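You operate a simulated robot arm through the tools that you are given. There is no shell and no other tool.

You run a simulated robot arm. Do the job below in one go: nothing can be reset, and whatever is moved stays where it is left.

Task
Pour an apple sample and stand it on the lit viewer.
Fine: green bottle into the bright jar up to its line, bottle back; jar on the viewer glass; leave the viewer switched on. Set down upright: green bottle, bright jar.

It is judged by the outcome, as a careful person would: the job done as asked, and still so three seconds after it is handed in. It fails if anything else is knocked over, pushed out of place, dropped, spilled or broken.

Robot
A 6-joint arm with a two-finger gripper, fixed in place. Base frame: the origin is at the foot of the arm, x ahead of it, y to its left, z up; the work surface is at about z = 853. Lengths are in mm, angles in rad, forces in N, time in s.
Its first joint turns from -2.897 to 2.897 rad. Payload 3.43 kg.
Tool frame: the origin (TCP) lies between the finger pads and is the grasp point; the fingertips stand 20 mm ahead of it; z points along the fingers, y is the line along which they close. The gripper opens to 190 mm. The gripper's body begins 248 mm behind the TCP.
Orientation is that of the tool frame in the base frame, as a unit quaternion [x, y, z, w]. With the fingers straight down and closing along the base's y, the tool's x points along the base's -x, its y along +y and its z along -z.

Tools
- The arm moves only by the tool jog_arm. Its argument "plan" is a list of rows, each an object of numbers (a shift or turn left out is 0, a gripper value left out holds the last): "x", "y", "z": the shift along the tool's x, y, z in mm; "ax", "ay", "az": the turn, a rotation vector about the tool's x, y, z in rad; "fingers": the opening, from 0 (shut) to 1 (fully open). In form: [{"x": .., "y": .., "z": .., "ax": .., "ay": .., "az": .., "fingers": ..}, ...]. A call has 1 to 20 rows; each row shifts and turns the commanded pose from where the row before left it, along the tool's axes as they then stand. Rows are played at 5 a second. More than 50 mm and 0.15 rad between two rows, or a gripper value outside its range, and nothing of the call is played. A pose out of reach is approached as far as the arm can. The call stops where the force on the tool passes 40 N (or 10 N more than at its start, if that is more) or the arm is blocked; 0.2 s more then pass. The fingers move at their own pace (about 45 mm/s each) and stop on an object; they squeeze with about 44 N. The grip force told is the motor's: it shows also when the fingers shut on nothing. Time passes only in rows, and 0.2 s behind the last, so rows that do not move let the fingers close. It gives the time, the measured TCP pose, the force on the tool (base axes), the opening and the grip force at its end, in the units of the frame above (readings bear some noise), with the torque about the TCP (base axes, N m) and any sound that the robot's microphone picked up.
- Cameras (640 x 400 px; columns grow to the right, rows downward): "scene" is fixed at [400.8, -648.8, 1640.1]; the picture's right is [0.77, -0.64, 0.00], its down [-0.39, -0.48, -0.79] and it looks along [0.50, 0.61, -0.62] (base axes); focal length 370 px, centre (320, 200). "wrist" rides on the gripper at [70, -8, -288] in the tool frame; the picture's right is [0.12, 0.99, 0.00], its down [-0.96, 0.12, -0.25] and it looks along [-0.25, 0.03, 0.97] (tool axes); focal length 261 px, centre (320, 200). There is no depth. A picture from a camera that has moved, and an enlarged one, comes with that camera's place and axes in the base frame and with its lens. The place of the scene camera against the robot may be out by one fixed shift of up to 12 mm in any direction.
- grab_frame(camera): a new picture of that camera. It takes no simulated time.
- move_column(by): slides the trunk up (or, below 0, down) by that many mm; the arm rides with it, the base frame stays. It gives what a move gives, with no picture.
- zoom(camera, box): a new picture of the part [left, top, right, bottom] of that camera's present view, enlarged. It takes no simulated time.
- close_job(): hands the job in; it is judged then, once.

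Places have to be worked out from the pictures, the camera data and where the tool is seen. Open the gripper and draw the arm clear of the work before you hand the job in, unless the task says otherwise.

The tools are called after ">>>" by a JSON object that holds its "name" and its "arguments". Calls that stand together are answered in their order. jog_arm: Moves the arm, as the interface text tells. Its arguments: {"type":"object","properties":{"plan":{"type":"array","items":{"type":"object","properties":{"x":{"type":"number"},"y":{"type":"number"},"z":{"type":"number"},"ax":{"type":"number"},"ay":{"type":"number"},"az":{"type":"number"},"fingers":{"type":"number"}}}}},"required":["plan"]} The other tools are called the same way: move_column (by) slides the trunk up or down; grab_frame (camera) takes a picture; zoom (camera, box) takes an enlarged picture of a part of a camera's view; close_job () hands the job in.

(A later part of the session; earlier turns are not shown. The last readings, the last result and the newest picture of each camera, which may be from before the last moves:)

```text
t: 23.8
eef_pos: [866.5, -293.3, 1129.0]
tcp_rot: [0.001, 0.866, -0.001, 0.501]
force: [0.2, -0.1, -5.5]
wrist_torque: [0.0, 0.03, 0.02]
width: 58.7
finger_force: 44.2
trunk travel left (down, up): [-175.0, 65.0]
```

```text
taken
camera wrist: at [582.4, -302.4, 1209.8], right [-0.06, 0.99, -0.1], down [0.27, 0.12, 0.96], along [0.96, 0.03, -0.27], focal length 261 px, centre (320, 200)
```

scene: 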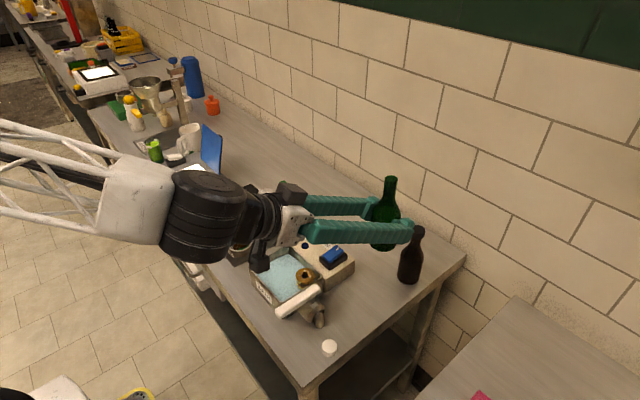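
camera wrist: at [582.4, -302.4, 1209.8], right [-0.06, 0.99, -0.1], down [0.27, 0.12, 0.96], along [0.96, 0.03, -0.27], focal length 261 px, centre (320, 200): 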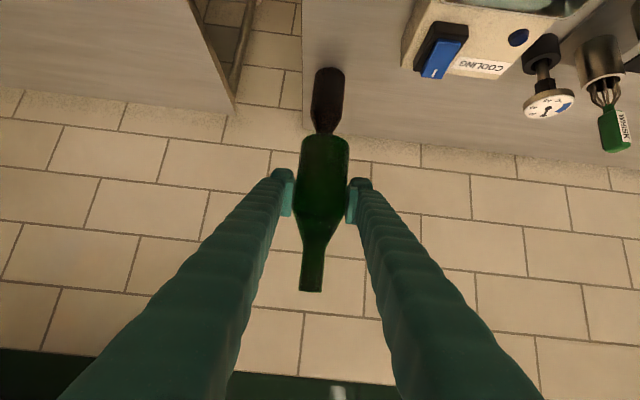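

The bottle is lifted cleanly (about 5.5 N). I'll zoom to see the liquid level in the bottle.

>>> {"name": "zoom", "arguments": {"camera": "scene", "box": [340, 165, 440, 260]}}

>>> {"name": "zoom", "arguments": {"camera": "wrist", "box": [270, 120, 370, 300]}}

```text
4.21 times, centred on (390, 212) of scene
camera zoom: at [400.8, -648.8, 1640.1], right [0.77, -0.64, 0.0], down [-0.39, -0.48, -0.79], along [0.5, 0.61, -0.62], focal length 1557 px, centre (25, 147)
```

zoom: 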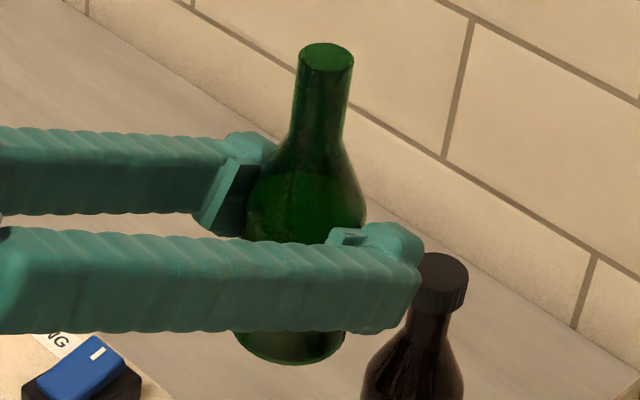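

```text
2.22 times, centred on (320, 210) of wrist
camera zoom: at [582.4, -302.4, 1209.8], right [-0.06, 0.99, -0.1], down [0.27, 0.12, 0.96], along [0.96, 0.03, -0.27], focal length 579 px, centre (320, 178)
```

zoom: 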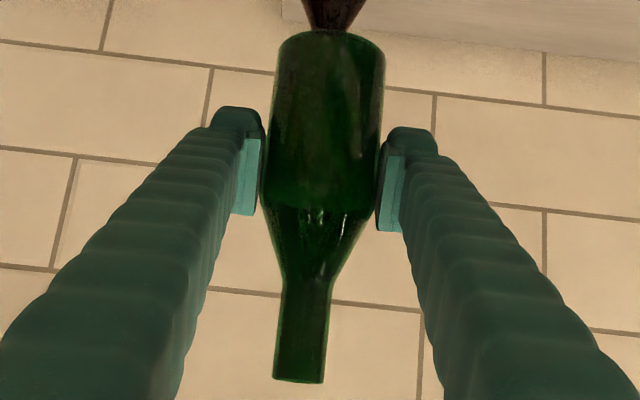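

The bottle's liquid reaches about the top of its straight body. I'll carry it upright to the left, ending near (743, 300, 1129), high above everything.

>>> {"name": "jog_arm", "arguments": {"plan": [{"x": 0.83, "y": 8, "z": -1.44}, {"x": 1.87, "y": 18, "z": -3.24}, {"x": 2.9, "y": 28, "z": -5.05}, {"x": 3.64, "y": 35, "z": -6.3}, {"x": 3.64, "y": 35, "z": -6.3}, {"x": 3.64, "y": 35, "z": -6.3}, {"x": 3.64, "y": 35, "z": -6.3}, {"x": 3.64, "y": 35, "z": -6.3}, {"x": 3.64, "y": 35, "z": -6.3}, {"x": 3.64, "y": 35, "z": -6.3}, {"x": 3.64, "y": 35, "z": -6.3}, {"x": 3.64, "y": 35, "z": -6.3}, {"x": 3.64, "y": 35, "z": -6.3}, {"x": 3.64, "y": 35, "z": -6.3}, {"x": 3.64, "y": 35, "z": -6.3}, {"x": 3.64, "y": 35, "z": -6.3}, {"x": 3.64, "y": 35, "z": -6.3}, {"x": 2.9, "y": 28, "z": -5.05}, {"x": 1.46, "y": 14, "z": -2.52}, {"x": 0.83, "y": 8, "z": -1.44}]}}

>>> {"name": "grab_frame", "arguments": {"camera": "scene"}}

>>> {"name": "grab_frame", "arguments": {"camera": "wrist"}}

```text
t: 28.0
eef_pos: [743.4, 298.2, 1130.1]
tcp_rot: [0.0, 0.865, -0.001, 0.501]
force: [-0.7, -0.1, -4.0]
wrist_torque: [0.0, 0.03, 0.03]
width: 58.4
finger_force: 43.6
trunk travel left (down, up): [-175.0, 65.0]
```

```text
taken
```

scene: 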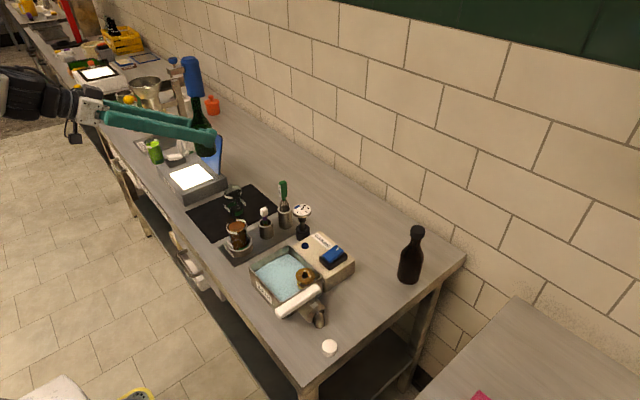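

```text
taken
camera wrist: at [460.0, 290.9, 1210.4], right [-0.06, 0.99, -0.1], down [0.27, 0.12, 0.96], along [0.96, 0.03, -0.27], focal length 261 px, centre (320, 200)
```

wrist: 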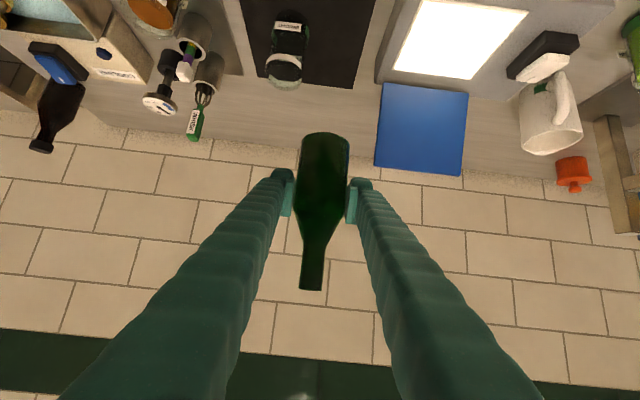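

The bottle is upright near the jar. I'll refine the jar's position from this viewpoint.

>>> {"name": "zoom", "arguments": {"camera": "wrist", "box": [240, 0, 340, 100]}}

>>> {"name": "zoom", "arguments": {"camera": "scene", "box": [222, 182, 250, 220]}}

```text
4.00 times, centred on (290, 50) of wrist
camera zoom: at [460.0, 290.9, 1210.4], right [-0.06, 0.99, -0.1], down [0.27, 0.12, 0.96], along [0.96, 0.03, -0.27], focal length 1043 px, centre (440, 800)
```

zoom: 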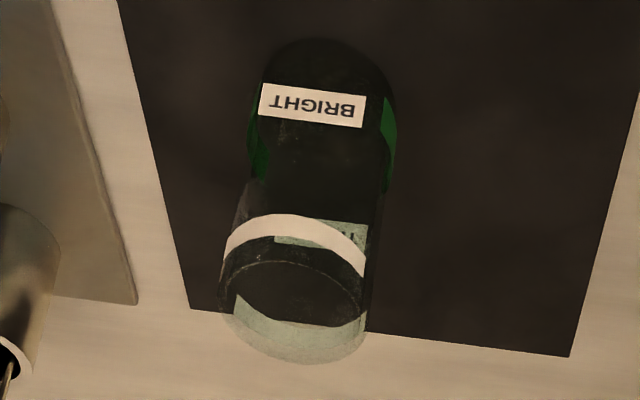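

```text
10.53 times, centred on (236, 201) of scene
camera zoom: at [400.8, -648.8, 1640.1], right [0.77, -0.64, 0.0], down [-0.39, -0.48, -0.79], along [0.5, 0.61, -0.62], focal length 3893 px, centre (1204, 190)
```

zoom: 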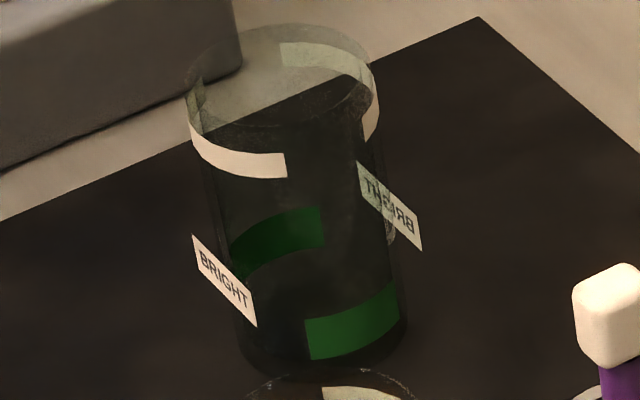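

Triangulating across views puts the jar's rim at about (774, 230, 950). I'll yaw the tool 30° to the left about the vertical in place, so that the bottle will tip toward the jar from the upper-left side.

>>> {"name": "jog_arm", "arguments": {"plan": [{"ax": -0.0567, "az": -0.0327}, {"ax": -0.0907, "az": -0.0524}, {"ax": -0.0907, "az": -0.0524}, {"ax": -0.0907, "az": -0.0524}, {"ax": -0.0907, "az": -0.0524}, {"ax": -0.0339, "az": -0.0196}, {}]}}

>>> {"name": "grab_frame", "arguments": {"camera": "scene"}}

>>> {"name": "grab_frame", "arguments": {"camera": "wrist"}}

```text
t: 29.6
eef_pos: [740.7, 299.7, 1121.0]
tcp_rot: [-0.172, 0.855, 0.098, 0.48]
force: [0.2, 0.4, -5.0]
wrist_torque: [0.0, 0.0, -0.02]
width: 58.3
finger_force: 43.9
out of reach, approached as far as the arm can: row 4, 5
trunk travel left (down, up): [-175.0, 65.0]
```

```text
taken
```

scene: 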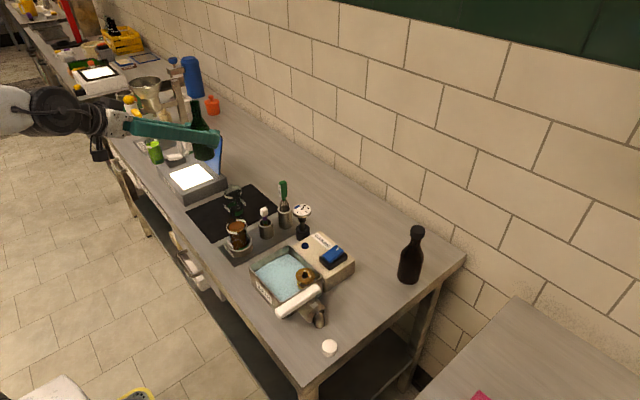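

```text
taken
camera wrist: at [482.4, 183.1, 1207.9], right [-0.44, 0.89, -0.1], down [0.22, 0.22, 0.95], along [0.87, 0.4, -0.29], focal length 261 px, centre (320, 200)
```

wrist: 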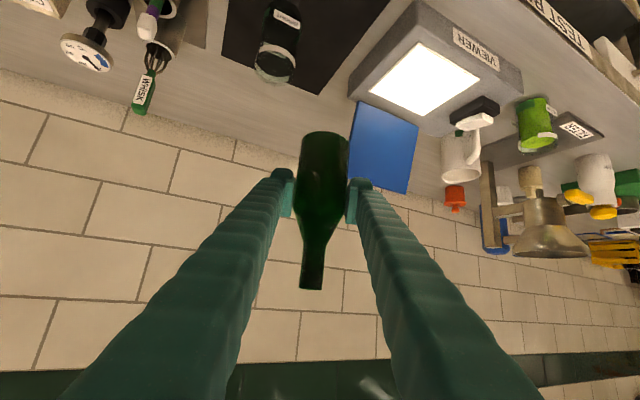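

The yaw stopped at about 23° (arm limit at that height). I'll go down 50 mm and try the remaining few degrees of yaw there.

>>> {"name": "jog_arm", "arguments": {"plan": [{"x": 8.7, "z": 5}, {"x": 17.3, "z": 10}, {"x": 17.3, "z": 10}, {"ax": -0.0339, "az": -0.0196}, {"ax": -0.0339, "az": -0.0196}, {"ax": -0.0339, "az": -0.0196}, {}]}}

>>> {"name": "grab_frame", "arguments": {"camera": "scene"}}

```text
t: 31.2
eef_pos: [736.2, 292.5, 1061.5]
tcp_rot: [-0.188, 0.857, 0.1, 0.47]
force: [-0.2, -0.2, -5.3]
wrist_torque: [0.02, 0.03, 0.0]
width: 58.4
finger_force: 43.7
out of reach, approached as far as the arm can: row 4, 5, 6
trunk travel left (down, up): [-175.0, 65.0]
```

```text
taken
```

scene: 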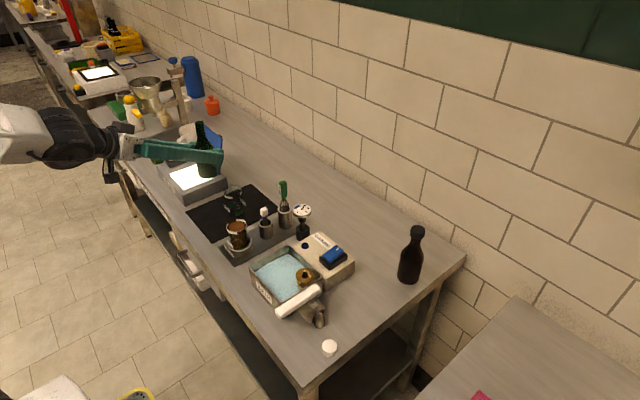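

Still limited near 25° of yaw, which is enough. I'll test whether the tipping motion itself is free by tipping only 15°, well below any flow.

>>> {"name": "jog_arm", "arguments": {"plan": [{"ax": -0.036, "az": 0.055}, {"ax": -0.036, "az": 0.055}, {"ax": -0.036, "az": 0.055}, {"ax": -0.036, "az": 0.055}, {}]}}

>>> {"name": "grab_frame", "arguments": {"camera": "scene"}}

```text
t: 32.4
eef_pos: [733.9, 289.6, 1054.5]
tcp_rot: [-0.137, 0.867, 0.187, 0.44]
force: [-1.0, 0.0, -4.6]
wrist_torque: [-0.02, -0.03, -0.02]
width: 58.8
finger_force: 43.7
out of reach, approached as far as the arm can: row 1, 2
trunk travel left (down, up): [-175.0, 65.0]
```

```text
taken
```

scene: 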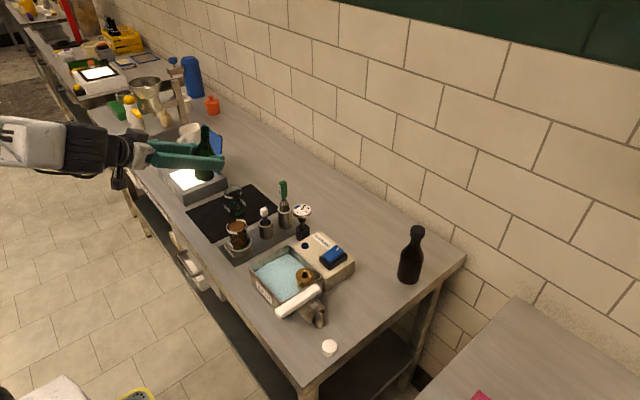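

The bottle is now tipped about 12° toward the jar side (mouth heading -55° in azimuth), and the limit seems to come from the elbow being folded, which the tipping relieves. I'll go on tipping to about 45° while lowering toward the jar's left side.

>>> {"name": "jog_arm", "arguments": {"plan": [{"x": 8.74, "y": 0.31, "z": 4.85, "ax": -0.0488, "ay": 0.0175, "az": 0.08}, {"x": 8.63, "y": -0.62, "z": 5.0, "ax": -0.0488, "ay": 0.0175, "az": 0.08}, {"x": 8.46, "y": -1.55, "z": 5.08, "ax": -0.0488, "ay": 0.0175, "az": 0.08}, {"x": 8.22, "y": -2.47, "z": 5.13, "ax": -0.0488, "ay": 0.0175, "az": 0.08}, {"x": 7.89, "y": -3.37, "z": 5.12, "ax": -0.0488, "ay": 0.0175, "az": 0.08}, {"x": 7.5, "y": -4.23, "z": 5.08, "ax": -0.0488, "ay": 0.0175, "az": 0.08}, {}]}}

>>> {"name": "grab_frame", "arguments": {"camera": "scene"}}

>>> {"name": "grab_frame", "arguments": {"camera": "wrist"}}

```text
t: 34.0
eef_pos: [723.3, 299.9, 996.8]
tcp_rot: [0.0, 0.86, 0.403, 0.312]
force: [0.9, -0.5, -4.5]
wrist_torque: [0.0, 0.02, -0.01]
width: 58.7
finger_force: 43.9
trunk travel left (down, up): [-175.0, 65.0]
```

```text
taken
```

scene: 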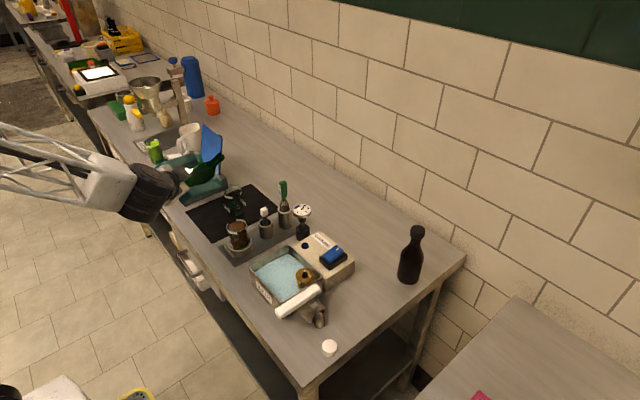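

```text
taken
camera wrist: at [513.6, 112.8, 1088.7], right [-0.35, 0.7, 0.62], down [0.61, -0.34, 0.72], along [0.71, 0.63, -0.31], focal length 261 px, centre (320, 200)
```

wrist: 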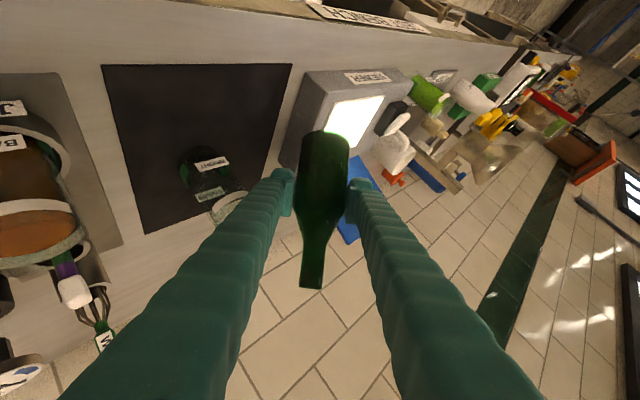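

Pose is as planned: bottle tilted 45°, lip at about (772, 236, 1060), right over the jar's opening. I'll continue to 60° while lowering the lip to about z 1010.

>>> {"name": "jog_arm", "arguments": {"plan": [{"x": 6.37, "y": -2.48, "z": 3.54, "ax": -0.0316, "ay": 0.0134, "az": 0.0547}, {"x": 6.17, "y": -2.93, "z": 3.54, "ax": -0.0316, "ay": 0.0134, "az": 0.0547}, {"x": 5.96, "y": -3.38, "z": 3.53, "ax": -0.0316, "ay": 0.0134, "az": 0.0547}, {"x": 5.71, "y": -3.81, "z": 3.49, "ax": -0.0316, "ay": 0.0134, "az": 0.0547}]}}

>>> {"name": "zoom", "arguments": {"camera": "scene", "box": [160, 130, 280, 230]}}

>>> {"name": "grab_frame", "arguments": {"camera": "wrist"}}

```text
t: 35.0
eef_pos: [712.5, 309.9, 967.8]
tcp_rot: [0.063, 0.836, 0.488, 0.244]
force: [-0.6, 0.5, -3.3]
wrist_torque: [-0.08, -0.01, -0.1]
width: 58.6
finger_force: 44.6
trunk travel left (down, up): [-175.0, 65.0]
```

```text
4.00 times, centred on (220, 180) of scene
camera zoom: at [400.8, -648.8, 1640.1], right [0.77, -0.64, 0.0], down [-0.39, -0.48, -0.79], along [0.5, 0.61, -0.62], focal length 1479 px, centre (720, 280)
```

zoom: 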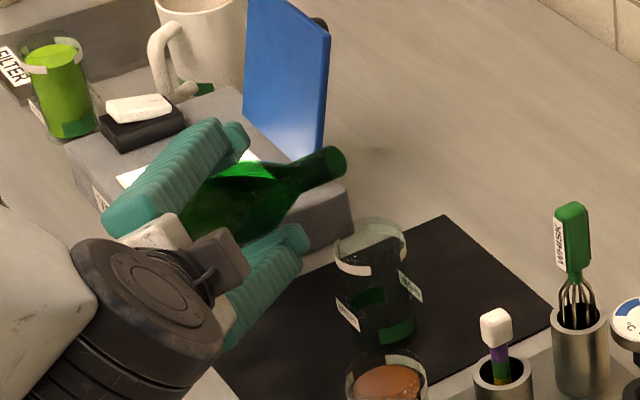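

```text
taken
camera wrist: at [517.3, 104.1, 1052.2], right [-0.24, 0.55, 0.8], down [0.71, -0.47, 0.53], along [0.67, 0.69, -0.28], focal length 261 px, centre (320, 200)
```

wrist: 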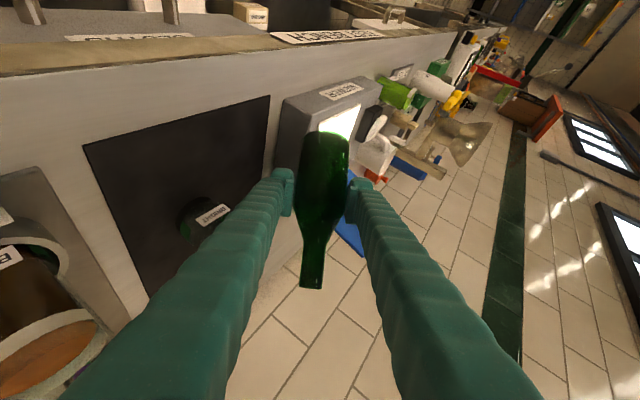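

The scene view is clear: the liquid in the tilted bottle is visible, and after allowing for the camera's small shift the lip sits over the jar opening at about (769, 235, 1009). I'll tip on slowly to 66° while lowering the lip to about z 985.

>>> {"name": "jog_arm", "arguments": {"plan": [{"x": 3.46, "y": -2.57, "z": 2.62, "ax": -0.0171, "ay": 0.0072, "az": 0.0296}, {"x": 3.36, "y": -2.72, "z": 2.6, "ax": -0.0171, "ay": 0.0072, "az": 0.0296}, {"x": 3.26, "y": -2.86, "z": 2.58, "ax": -0.0171, "ay": 0.0072, "az": 0.0296}]}}

>>> {"name": "zoom", "arguments": {"camera": "scene", "box": [190, 140, 270, 220]}}

>>> {"name": "grab_frame", "arguments": {"camera": "wrist"}}

```text
t: 35.8
eef_pos: [708.3, 316.1, 955.8]
tcp_rot: [0.089, 0.822, 0.52, 0.214]
force: [-0.1, 0.2, -4.3]
wrist_torque: [-0.08, 0.01, -0.06]
width: 58.8
finger_force: 44.1
trunk travel left (down, up): [-175.0, 65.0]
```

```text
5.00 times, centred on (230, 180) of scene
camera zoom: at [400.8, -648.8, 1640.1], right [0.77, -0.64, 0.0], down [-0.39, -0.48, -0.79], along [0.5, 0.61, -0.62], focal length 1849 px, centre (770, 300)
```

zoom: 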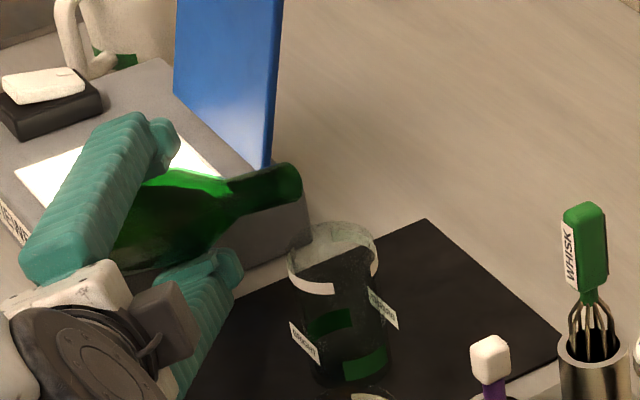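

```text
taken
camera wrist: at [517.5, 103.2, 1033.7], right [-0.18, 0.49, 0.86], down [0.74, -0.51, 0.45], along [0.65, 0.71, -0.27], focal length 261 px, centre (320, 200)
```

wrist: 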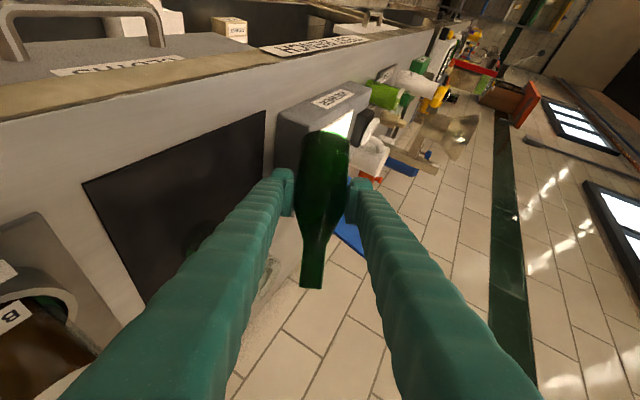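

No flow yet at 66°; the lip is slightly upstream of the jar's centre. I'll tip to 70°, nudging the lip 5 mm forward and lowering it to about 976.

>>> {"name": "jog_arm", "arguments": {"plan": [{"x": -0.97, "y": -2.2, "z": -0.03, "ax": -0.0171, "ay": 0.0072, "az": 0.0296}, {"x": -0.97, "y": -2.2, "z": -0.03, "ax": -0.0171, "ay": 0.0072, "az": 0.0296}]}}

>>> {"name": "zoom", "arguments": {"camera": "scene", "box": [200, 150, 264, 214]}}

```text
t: 36.4
eef_pos: [710.8, 311.4, 952.3]
tcp_rot: [0.106, 0.812, 0.54, 0.195]
force: [-1.0, 0.4, -4.2]
wrist_torque: [-0.06, 0.0, -0.07]
width: 58.8
finger_force: 44.3
trunk travel left (down, up): [-175.0, 65.0]
```

```text
6.25 times, centred on (232, 182) of scene
camera zoom: at [400.8, -648.8, 1640.1], right [0.77, -0.64, 0.0], down [-0.39, -0.48, -0.79], along [0.5, 0.61, -0.62], focal length 2312 px, centre (870, 312)
```

zoom: 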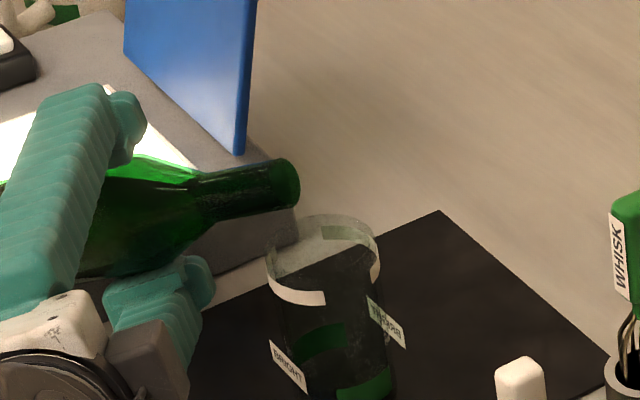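

Still no flow at 70°. I'll zoom in on the mouth and rim to check the alignment accurately.

>>> {"name": "zoom", "arguments": {"camera": "scene", "box": [212, 160, 248, 200]}}

>>> {"name": "zoom", "arguments": {"camera": "wrist", "box": [180, 120, 380, 320]}}

```text
10.00 times, centred on (230, 180) of scene
camera zoom: at [400.8, -648.8, 1640.1], right [0.77, -0.64, 0.0], down [-0.39, -0.48, -0.79], along [0.5, 0.61, -0.62], focal length 3698 px, centre (1220, 400)
```

zoom: 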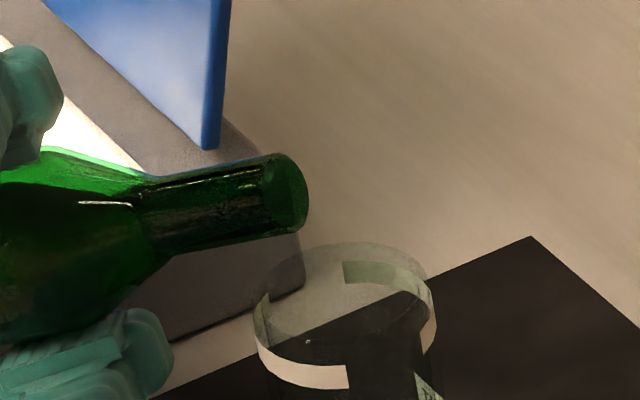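

```text
2.00 times, centred on (280, 220) of wrist
camera zoom: at [523.2, 95.5, 1026.5], right [-0.15, 0.44, 0.89], down [0.76, -0.53, 0.39], along [0.64, 0.73, -0.25], focal length 521 px, centre (400, 160)
```

zoom: 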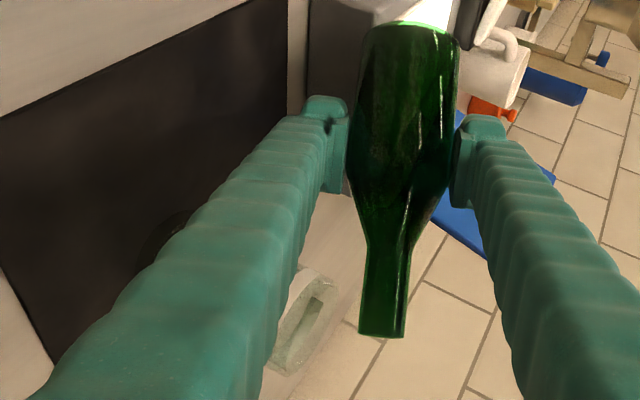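

Taking perspective into account, the lip is about 9 mm upstream of the jar's centre and about 25 mm above its rim, which is good. I'll tip in small steps of 1.5° about the lip.

>>> {"name": "jog_arm", "arguments": {"plan": [{"x": -0.56, "y": 0.87, "z": -0.54, "ax": -0.0128, "ay": 0.0054, "az": 0.0222}, {"x": -0.56, "y": 0.87, "z": -0.54, "ax": -0.0128, "ay": 0.0054, "az": 0.0222}]}}

>>> {"name": "zoom", "arguments": {"camera": "scene", "box": [204, 160, 260, 220]}}

```text
t: 37.0
eef_pos: [710.8, 312.4, 953.9]
tcp_rot: [0.118, 0.804, 0.554, 0.18]
force: [0.5, 0.2, -4.6]
wrist_torque: [-0.07, 0.0, -0.01]
width: 58.7
finger_force: 43.8
trunk travel left (down, up): [-175.0, 65.0]
```

```text
6.67 times, centred on (232, 190) of scene
camera zoom: at [400.8, -648.8, 1640.1], right [0.77, -0.64, 0.0], down [-0.39, -0.48, -0.79], along [0.5, 0.61, -0.62], focal length 2466 px, centre (907, 267)
```

zoom: 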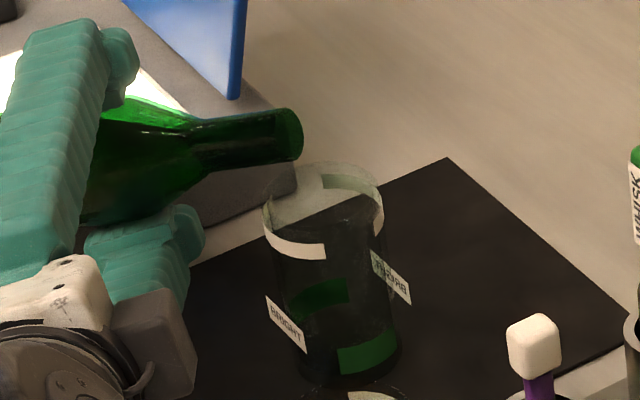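

Still no flow at 73°. Next small step to 76°.

>>> {"name": "jog_arm", "arguments": {"plan": [{"x": -0.29, "y": 1.73, "z": -0.59, "ax": -0.0128, "ay": 0.0054, "az": 0.0222}, {"x": -0.29, "y": 1.73, "z": -0.59, "ax": -0.0128, "ay": 0.0054, "az": 0.0222}]}}

>>> {"name": "zoom", "arguments": {"camera": "scene", "box": [204, 160, 260, 220]}}

```text
t: 37.6
eef_pos: [711.1, 312.6, 958.4]
tcp_rot: [0.13, 0.795, 0.569, 0.164]
force: [-0.4, -0.3, -5.5]
wrist_torque: [-0.09, -0.01, -0.04]
width: 58.7
finger_force: 44.1
trunk travel left (down, up): [-175.0, 65.0]
```

```text
6.67 times, centred on (232, 190) of scene
camera zoom: at [400.8, -648.8, 1640.1], right [0.77, -0.64, 0.0], down [-0.39, -0.48, -0.79], along [0.5, 0.61, -0.62], focal length 2466 px, centre (907, 267)
```

zoom: 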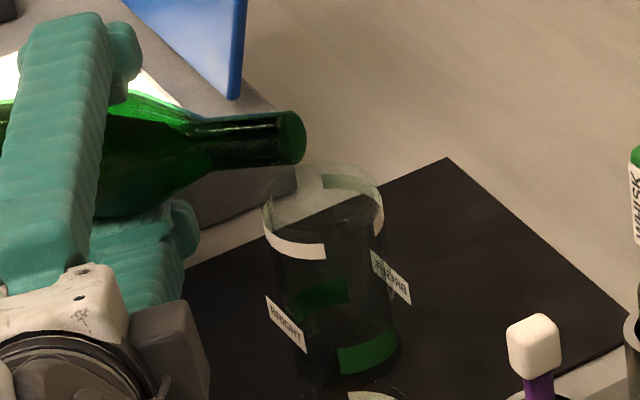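

Still nothing at 76°. Continue in the same small steps to about 79°.

>>> {"name": "jog_arm", "arguments": {"plan": [{"x": -0.15, "y": 1.9, "z": -0.5, "ax": -0.0128, "ay": 0.0054, "az": 0.0222}, {"x": -0.15, "y": 1.9, "z": -0.5, "ax": -0.0128, "ay": 0.0054, "az": 0.0222}]}}

>>> {"name": "zoom", "arguments": {"camera": "scene", "box": [204, 160, 260, 220]}}

```text
t: 38.2
eef_pos: [711.5, 312.1, 960.8]
tcp_rot: [0.143, 0.785, 0.584, 0.149]
force: [0.4, -0.3, -4.2]
wrist_torque: [-0.01, 0.01, 0.0]
width: 58.6
finger_force: 43.9
trunk travel left (down, up): [-175.0, 65.0]
```

```text
6.67 times, centred on (232, 190) of scene
camera zoom: at [400.8, -648.8, 1640.1], right [0.77, -0.64, 0.0], down [-0.39, -0.48, -0.79], along [0.5, 0.61, -0.62], focal length 2466 px, centre (907, 267)
```

zoom: 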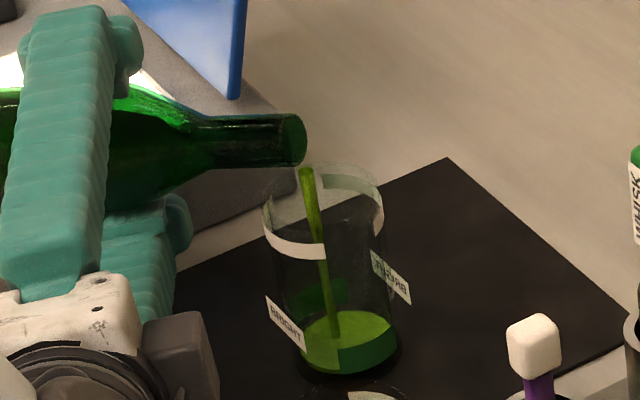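

Flow has started and the stream lands inside the jar. I'll hold still briefly and watch the rate.

>>> {"name": "jog_arm", "arguments": {"plan": [{}]}}

>>> {"name": "zoom", "arguments": {"camera": "scene", "box": [204, 160, 260, 220]}}

```text
t: 38.6
eef_pos: [710.4, 311.9, 961.1]
tcp_rot: [0.143, 0.785, 0.584, 0.15]
force: [-0.4, -0.5, -4.8]
wrist_torque: [-0.04, -0.02, 0.04]
width: 58.7
finger_force: 44.1
trunk travel left (down, up): [-175.0, 65.0]
```

```text
6.67 times, centred on (232, 190) of scene
camera zoom: at [400.8, -648.8, 1640.1], right [0.77, -0.64, 0.0], down [-0.39, -0.48, -0.79], along [0.5, 0.61, -0.62], focal length 2466 px, centre (907, 267)
```

zoom: 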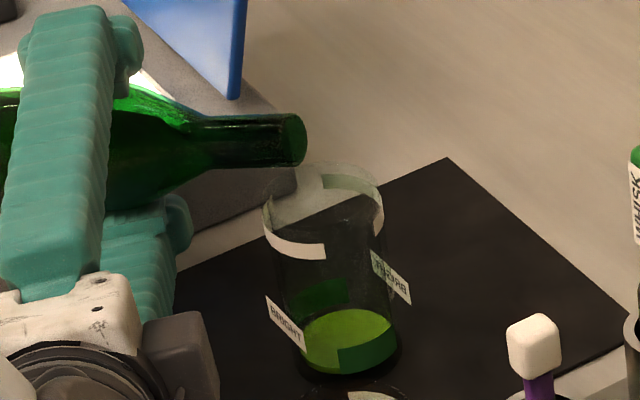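

The flow stopped when the tilt stopped, so each degree pours a set amount (level now about 6 mm). I need about 75 mm more, so I'll tip 3° further about the lip and look.

>>> {"name": "jog_arm", "arguments": {"plan": [{"x": -0.05, "y": 2.6, "z": -0.66, "ax": -0.0128, "ay": 0.0054, "az": 0.0222}, {"x": 0, "y": 2.6, "z": -0.62, "ax": -0.0128, "ay": 0.0054, "az": 0.0222}, {}]}}

>>> {"name": "zoom", "arguments": {"camera": "scene", "box": [204, 160, 260, 220]}}

```text
t: 39.4
eef_pos: [711.1, 312.5, 967.3]
tcp_rot: [0.155, 0.775, 0.599, 0.134]
force: [-0.3, -0.3, -3.5]
wrist_torque: [-0.03, -0.03, -0.01]
width: 58.6
finger_force: 43.6
trunk travel left (down, up): [-175.0, 65.0]
```

```text
6.67 times, centred on (232, 190) of scene
camera zoom: at [400.8, -648.8, 1640.1], right [0.77, -0.64, 0.0], down [-0.39, -0.48, -0.79], along [0.5, 0.61, -0.62], focal length 2466 px, centre (907, 267)
```

zoom: 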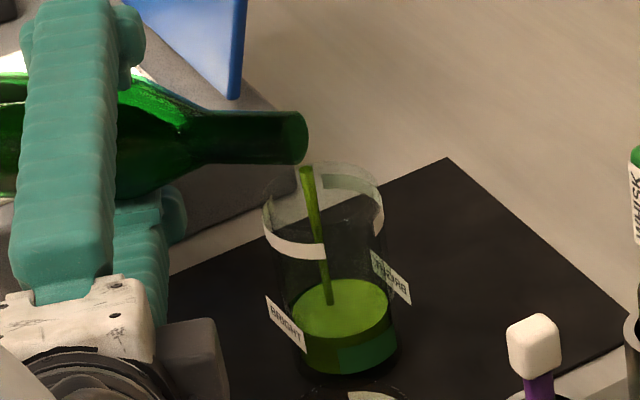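

Level is rising nicely (about 25 mm) and it is still flowing. I'll hold and let it settle.

>>> {"name": "jog_arm", "arguments": {"plan": [{}, {}]}}

>>> {"name": "zoom", "arguments": {"camera": "scene", "box": [204, 160, 260, 220]}}

```text
t: 40.0
eef_pos: [710.7, 313.6, 968.0]
tcp_rot: [0.154, 0.775, 0.598, 0.134]
force: [-0.4, 0.4, -3.0]
wrist_torque: [-0.04, -0.01, 0.03]
width: 58.4
finger_force: 43.6
trunk travel left (down, up): [-175.0, 65.0]
```

```text
6.67 times, centred on (232, 190) of scene
camera zoom: at [400.8, -648.8, 1640.1], right [0.77, -0.64, 0.0], down [-0.39, -0.48, -0.79], along [0.5, 0.61, -0.62], focal length 2466 px, centre (907, 267)
```

zoom: 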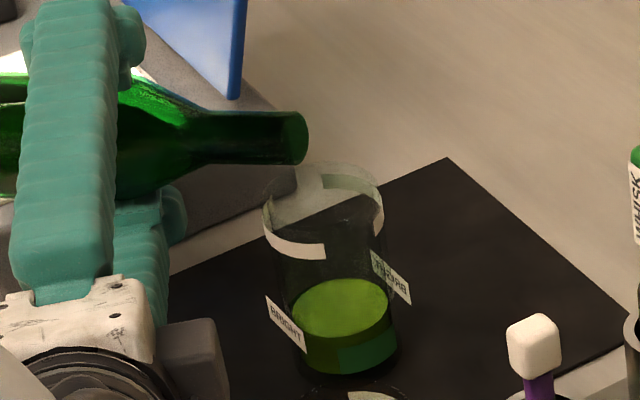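

It settled at about 25 mm of fill. About 56 mm more is needed; I'll tip another 4.5° and let it settle.

>>> {"name": "jog_arm", "arguments": {"plan": [{"x": -0.06, "y": 2.6, "z": -0.67, "ax": -0.0128, "ay": 0.0054, "az": 0.0222}, {"x": 0, "y": 2.63, "z": -0.63, "ax": -0.0128, "ay": 0.0054, "az": 0.0222}, {"x": 0.06, "y": 2.65, "z": -0.6, "ax": -0.0128, "ay": 0.0054, "az": 0.0222}, {}, {}]}}

>>> {"name": "zoom", "arguments": {"camera": "scene", "box": [204, 160, 260, 220]}}

```text
t: 41.2
eef_pos: [710.8, 312.4, 975.0]
tcp_rot: [0.174, 0.758, 0.618, 0.11]
force: [-0.6, 0.0, -3.0]
wrist_torque: [-0.05, -0.01, 0.03]
width: 58.4
finger_force: 44.0
trunk travel left (down, up): [-175.0, 65.0]
```

```text
6.67 times, centred on (232, 190) of scene
camera zoom: at [400.8, -648.8, 1640.1], right [0.77, -0.64, 0.0], down [-0.39, -0.48, -0.79], along [0.5, 0.61, -0.62], focal length 2466 px, centre (907, 267)
```

zoom: 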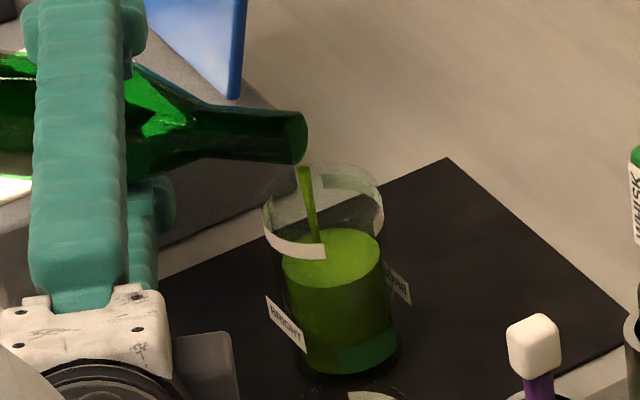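

Level is rising toward the band and the stream is still running; I'll hold one more moment and look.

>>> {"name": "jog_arm", "arguments": {"plan": [{}]}}

>>> {"name": "zoom", "arguments": {"camera": "scene", "box": [218, 178, 254, 218]}}

```text
t: 41.6
eef_pos: [711.0, 312.2, 975.5]
tcp_rot: [0.174, 0.758, 0.618, 0.11]
force: [0.0, 0.1, -2.8]
wrist_torque: [-0.02, -0.02, 0.0]
width: 58.8
finger_force: 44.2
trunk travel left (down, up): [-175.0, 65.0]
```

```text
10.00 times, centred on (236, 198) of scene
camera zoom: at [400.8, -648.8, 1640.1], right [0.77, -0.64, 0.0], down [-0.39, -0.48, -0.79], along [0.5, 0.61, -0.62], focal length 3698 px, centre (1160, 220)
```

zoom: 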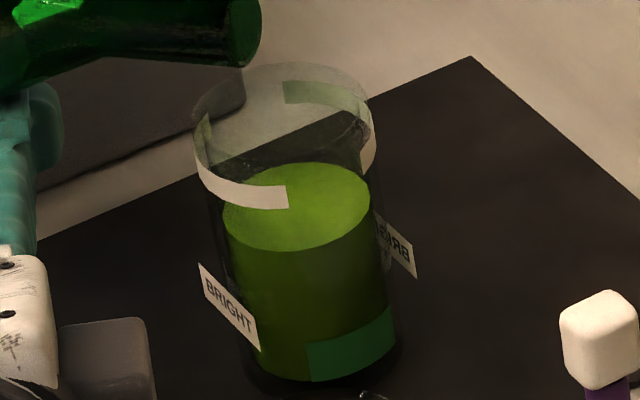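

It has settled about 25 mm below the band's middle. Let me compare with how the two other filled jars stand relative to their bands.

>>> {"name": "zoom", "arguments": {"camera": "scene", "box": [140, 130, 172, 170]}}

>>> {"name": "zoom", "arguments": {"camera": "scene", "box": [220, 215, 256, 255]}}

```text
10.00 times, centred on (156, 150) of scene
camera zoom: at [400.8, -648.8, 1640.1], right [0.77, -0.64, 0.0], down [-0.39, -0.48, -0.79], along [0.5, 0.61, -0.62], focal length 3698 px, centre (1960, 700)
```

zoom: 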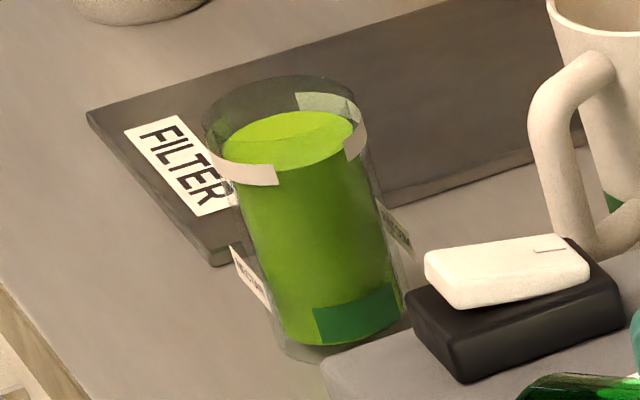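

```text
10.00 times, centred on (238, 235) of scene
camera zoom: at [400.8, -648.8, 1640.1], right [0.77, -0.64, 0.0], down [-0.39, -0.48, -0.79], along [0.5, 0.61, -0.62], focal length 3698 px, centre (1140, -150)
```

zoom: 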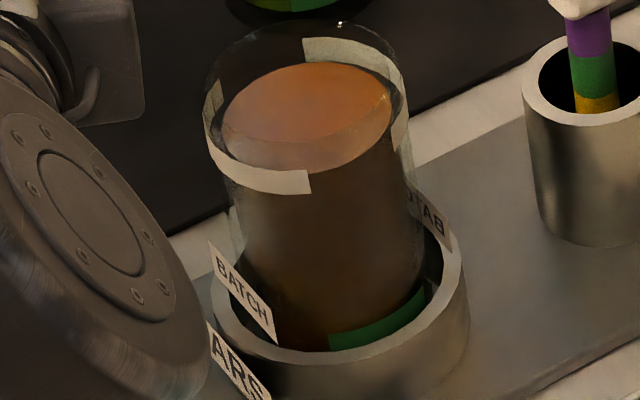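

Both reference jars are filled to about 40% of their band's height, so I take the line there, roughly 24 mm above the present level. I'll tip 2.4° more and let it settle.

>>> {"name": "jog_arm", "arguments": {"plan": [{"x": 0, "y": 2.09, "z": -0.51, "ax": -0.0102, "ay": 0.0044, "az": 0.0177}, {"x": 0, "y": 2.09, "z": -0.5, "ax": -0.0102, "ay": 0.0044, "az": 0.0177}, {}, {}, {}]}}

>>> {"name": "zoom", "arguments": {"camera": "scene", "box": [218, 178, 254, 218]}}

```text
t: 42.8
eef_pos: [711.7, 312.7, 979.2]
tcp_rot: [0.183, 0.75, 0.628, 0.098]
force: [-1.2, -0.2, -2.5]
wrist_torque: [-0.03, 0.01, 0.0]
width: 58.3
finger_force: 44.1
trunk travel left (down, up): [-175.0, 65.0]
```

```text
10.00 times, centred on (236, 198) of scene
camera zoom: at [400.8, -648.8, 1640.1], right [0.77, -0.64, 0.0], down [-0.39, -0.48, -0.79], along [0.5, 0.61, -0.62], focal length 3698 px, centre (1160, 220)
```

zoom: 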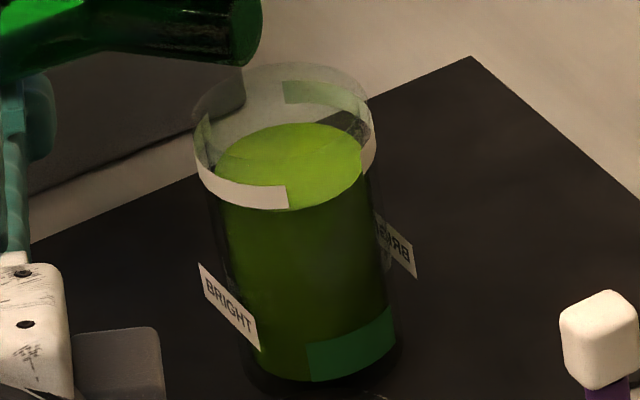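

The surface is about 8 mm below the line now. One more 1.2° step should bring it there.

>>> {"name": "jog_arm", "arguments": {"plan": [{"x": 0, "y": 1.05, "z": -0.25, "ax": -0.0051, "ay": 0.0022, "az": 0.0089}, {"x": 0, "y": 1.05, "z": -0.25, "ax": -0.0051, "ay": 0.0022, "az": 0.0089}, {}, {}, {}]}}

>>> {"name": "zoom", "arguments": {"camera": "scene", "box": [218, 178, 254, 218]}}

```text
t: 44.0
eef_pos: [712.1, 312.7, 980.5]
tcp_rot: [0.189, 0.745, 0.633, 0.092]
force: [0.0, 0.1, -2.5]
wrist_torque: [-0.04, -0.01, -0.01]
width: 58.4
finger_force: 44.6
trunk travel left (down, up): [-175.0, 65.0]
```

```text
10.00 times, centred on (236, 198) of scene
camera zoom: at [400.8, -648.8, 1640.1], right [0.77, -0.64, 0.0], down [-0.39, -0.48, -0.79], along [0.5, 0.61, -0.62], focal length 3698 px, centre (1160, 220)
```

zoom: 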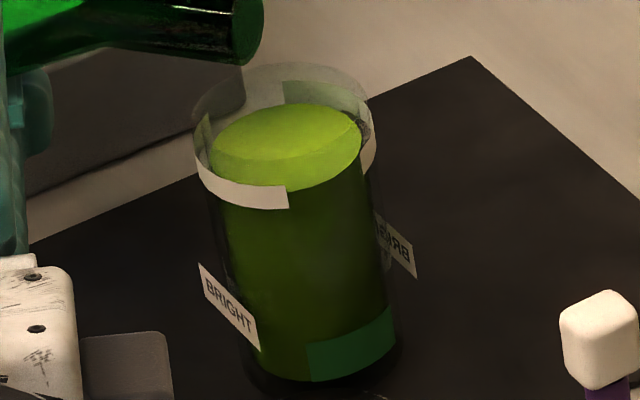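

The surface now sits at the same point of the band as in the two reference jars, and the stream has stopped. I'll tilt the bottle back while raising it away from the jar.

>>> {"name": "jog_arm", "arguments": {"plan": [{"x": 0.8, "y": 7.8, "z": -1.45, "ax": 0.0468, "ay": -0.02, "az": -0.0813}, {"x": 0.15, "y": 7.8, "z": -1.8, "ax": 0.0468, "ay": -0.02, "az": -0.0813}, {"x": -0.5, "y": 7.7, "z": -2.2, "ax": 0.0468, "ay": -0.02, "az": -0.0813}, {"x": -1.2, "y": 7.5, "z": -2.5, "ax": 0.0468, "ay": -0.02, "az": -0.0813}, {"x": -1.8, "y": 7.2, "z": -2.8, "ax": 0.0468, "ay": -0.02, "az": -0.0813}, {"x": -2.5, "y": 6.9, "z": -3.1, "ax": 0.0468, "ay": -0.02, "az": -0.0813}, {"x": -3.1, "y": 6.5, "z": -3.4, "ax": 0.0468, "ay": -0.02, "az": -0.0813}, {"x": -3.7, "y": 6.0, "z": -3.6, "ax": 0.0468, "ay": -0.02, "az": -0.0813}]}}

>>> {"name": "zoom", "arguments": {"camera": "scene", "box": [160, 120, 280, 230]}}

```text
t: 45.8
eef_pos: [712.4, 311.6, 1044.9]
tcp_rot: [0.005, 0.859, 0.407, 0.31]
force: [0.4, -0.1, -2.8]
wrist_torque: [0.05, -0.01, 0.1]
width: 58.6
finger_force: 44.1
trunk travel left (down, up): [-175.0, 65.0]
```

```text
3.64 times, centred on (220, 175) of scene
camera zoom: at [400.8, -648.8, 1640.1], right [0.77, -0.64, 0.0], down [-0.39, -0.48, -0.79], along [0.5, 0.61, -0.62], focal length 1345 px, centre (684, 291)
```

zoom: 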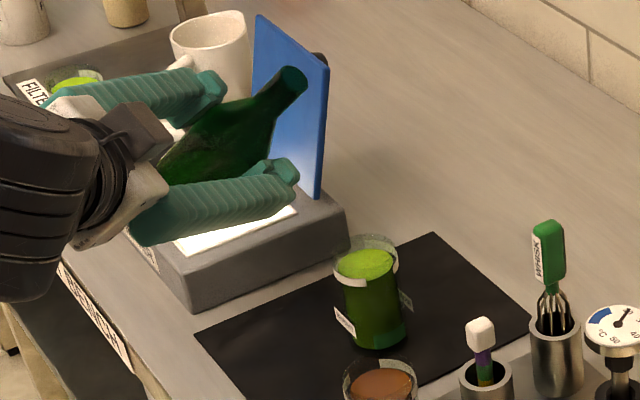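

The jar is filled with no spill visible. I'll shift the bottle outward and up a little to give the elbow room, then turn it upright again to the original tool heading.

>>> {"name": "jog_arm", "arguments": {"plan": [{"x": -19.25, "y": 4.5, "z": 2.9}, {"x": -19.25, "y": 4.5, "z": 2.9}, {"x": -19.25, "y": 4.5, "z": 2.9}, {"ax": 0.0906, "ay": -0.0417, "az": -0.0538}, {"ax": 0.0906, "ay": -0.0417, "az": -0.0538}, {"ax": 0.0906, "ay": -0.0417, "az": -0.0538}, {"ax": 0.0906, "ay": -0.0417, "az": -0.0538}, {"ax": 0.0906, "ay": -0.0417, "az": -0.0538}, {"ax": 0.0906, "ay": -0.0417, "az": -0.0538}, {"ax": 0.0906, "ay": -0.0417, "az": -0.0538}, {"ax": 0.0906, "ay": -0.0417, "az": -0.0538}, {}]}}

>>> {"name": "grab_frame", "arguments": {"camera": "scene"}}

>>> {"name": "grab_frame", "arguments": {"camera": "wrist"}}

```text
t: 48.4
eef_pos: [746.5, 308.8, 1060.8]
tcp_rot: [0.006, 0.889, 0.063, 0.453]
force: [2.6, 0.0, 0.7]
wrist_torque: [-0.04, 0.53, 0.14]
width: 58.4
finger_force: 44.1
out of reach, approached as far as the arm can: row 8, 9
trunk travel left (down, up): [-175.0, 65.0]
```

```text
taken
```

scene: 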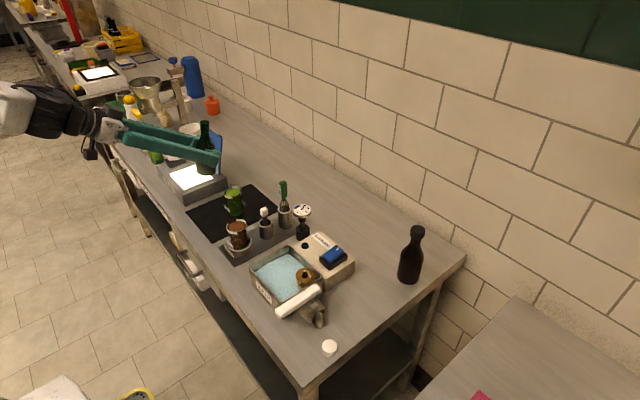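

```text
taken
camera wrist: at [473.6, 274.5, 1169.6], right [-0.12, 0.99, 0.02], down [0.36, 0.02, 0.93], along [0.92, 0.12, -0.36], focal length 261 px, centre (320, 200)
```

wrist: 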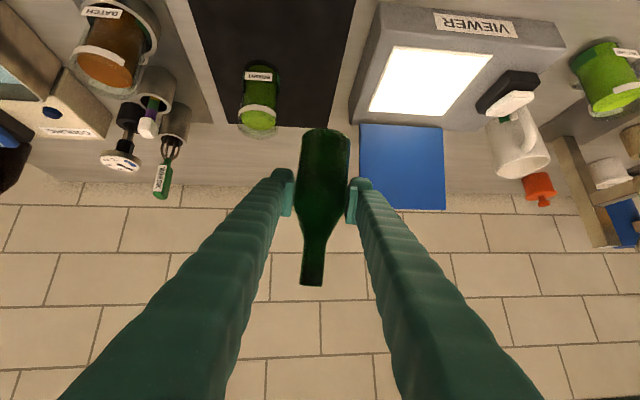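

The reading shows an odd 2.6 N sideways force and torque. I'll take an idle reading before moving further.

>>> {"name": "jog_arm", "arguments": {"plan": [{}]}}

>>> {"name": "zoom", "arguments": {"camera": "scene", "box": [80, 70, 260, 220]}}

>>> {"name": "zoom", "arguments": {"camera": "wrist", "box": [230, 60, 470, 300]}}

```text
t: 48.8
eef_pos: [749.3, 310.0, 1064.5]
tcp_rot: [-0.005, 0.887, 0.059, 0.458]
force: [-0.6, 0.2, -3.1]
wrist_torque: [-0.01, 0.0, 0.03]
width: 58.5
finger_force: 43.9
trunk travel left (down, up): [-175.0, 65.0]
```

```text
2.67 times, centred on (170, 145) of scene
camera zoom: at [400.8, -648.8, 1640.1], right [0.77, -0.64, 0.0], down [-0.39, -0.48, -0.79], along [0.5, 0.61, -0.62], focal length 986 px, centre (720, 347)
```

zoom: 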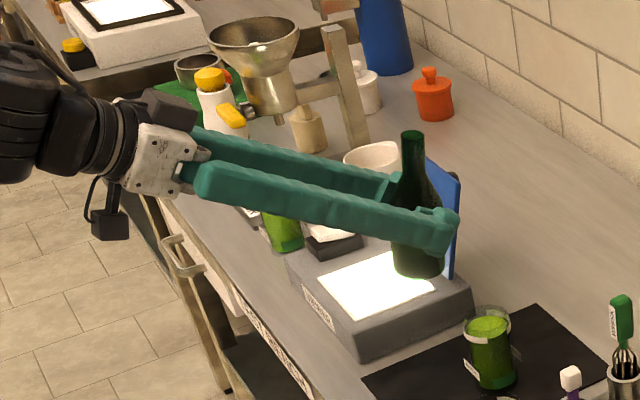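

```text
1.67 times, centred on (350, 180) of wrist
camera zoom: at [475.1, 273.0, 1170.0], right [-0.13, 0.99, 0.0], down [0.35, 0.04, 0.94], along [0.93, 0.12, -0.35], focal length 434 px, centre (270, 233)
```

zoom: 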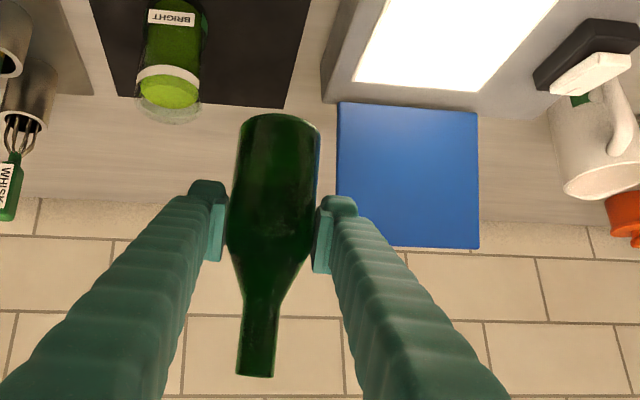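

That was only a transient; the reading is now normal (3.1 N, bottle lighter by the poured amount). I'll carry the bottle to the right and up, and finish straightening it on the way.

>>> {"name": "jog_arm", "arguments": {"plan": [{"x": -4, "y": -9.7, "z": -1.9}, {"x": -8, "y": -19.4, "z": -3.9}, {"x": -11.8, "y": -29, "z": -5.8}, {"x": -11.8, "y": -29, "z": -5.8}, {"x": -11.8, "y": -29, "z": -5.8}, {"x": -8, "y": -19.4, "z": -3.9}, {"x": -4, "y": -9.7, "z": -1.9, "ax": 0.0268, "ay": -0.0235, "az": -0.0126}, {"ax": 0.0268, "ay": -0.0235, "az": -0.0126}, {"ax": 0.0268, "ay": -0.0235, "az": -0.0126}, {"ax": 0.0268, "ay": -0.0235, "az": -0.0126}, {}]}}

>>> {"name": "zoom", "arguments": {"camera": "scene", "box": [120, 70, 300, 220]}}

```text
t: 51.2
eef_pos: [769.1, 158.9, 1115.9]
tcp_rot: [0.002, 0.866, -0.002, 0.499]
force: [0.0, -0.9, -2.5]
wrist_torque: [-0.02, -0.01, 0.01]
width: 58.6
finger_force: 43.6
trunk travel left (down, up): [-175.0, 65.0]
```

```text
2.67 times, centred on (210, 145) of scene
camera zoom: at [400.8, -648.8, 1640.1], right [0.77, -0.64, 0.0], down [-0.39, -0.48, -0.79], along [0.5, 0.61, -0.62], focal length 986 px, centre (613, 347)
```

zoom: 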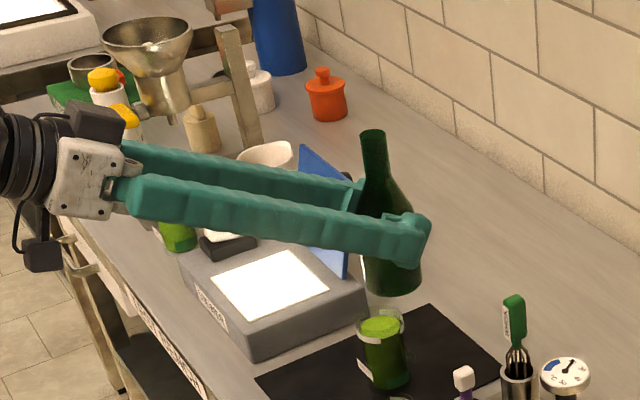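

The bottle is upright with its original tool heading at (769, 159, 1116). I'll carry it over to above its original spot (867, -294).

>>> {"name": "jog_arm", "arguments": {"plan": [{"x": -1.27, "y": -10, "z": 1.75}, {"x": -2.53, "y": -20, "z": 3.5}, {"x": -4.05, "y": -32, "z": 5.6}, {"x": -4.05, "y": -32, "z": 5.6}, {"x": -4.05, "y": -32, "z": 5.6}, {"x": -4.05, "y": -32, "z": 5.6}, {"x": -4.05, "y": -32, "z": 5.6}, {"x": -4.05, "y": -32, "z": 5.6}, {"x": -4.05, "y": -32, "z": 5.6}, {"x": -4.05, "y": -32, "z": 5.6}, {"x": -4.05, "y": -32, "z": 5.6}, {"x": -4.05, "y": -32, "z": 5.6}, {"x": -4.05, "y": -32, "z": 5.6}, {"x": -4.05, "y": -32, "z": 5.6}, {"x": -2.8, "y": -22, "z": 3.85}, {"x": -1.5, "y": -12, "z": 2.1}, {"x": -0.6, "y": -5, "z": 0.9}, {}]}}

>>> {"name": "grab_frame", "arguments": {"camera": "scene"}}

>>> {"name": "grab_frame", "arguments": {"camera": "wrist"}}

```text
t: 55.0
eef_pos: [864.2, -295.4, 1124.4]
tcp_rot: [0.001, 0.866, -0.001, 0.5]
force: [-0.9, 0.1, -3.3]
wrist_torque: [0.03, 0.0, -0.01]
width: 58.7
finger_force: 44.1
trunk travel left (down, up): [-175.0, 65.0]
```

```text
taken
```

scene: 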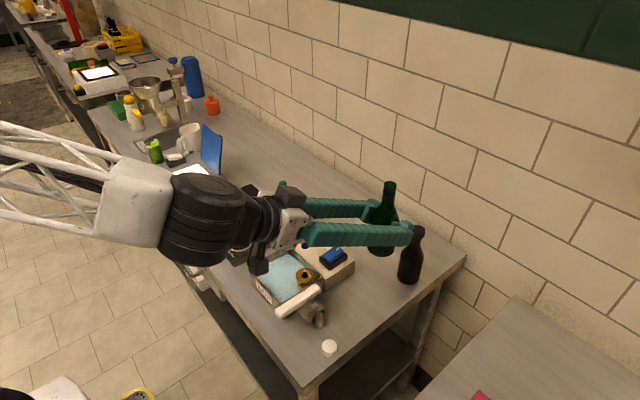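

```text
taken
camera wrist: at [579.9, -303.0, 1206.4], right [-0.06, 0.99, -0.1], down [0.27, 0.12, 0.96], along [0.96, 0.03, -0.27], focal length 261 px, centre (320, 200)
```

wrist: 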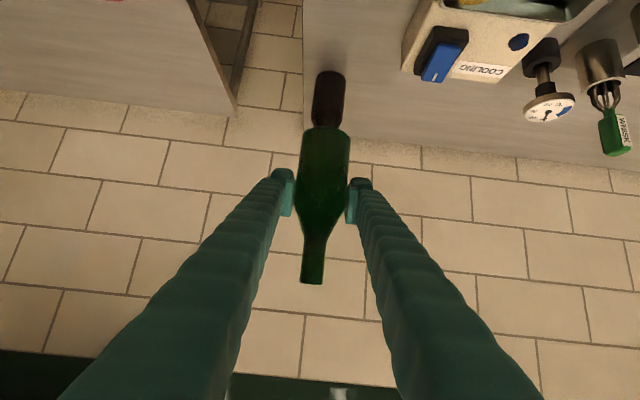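

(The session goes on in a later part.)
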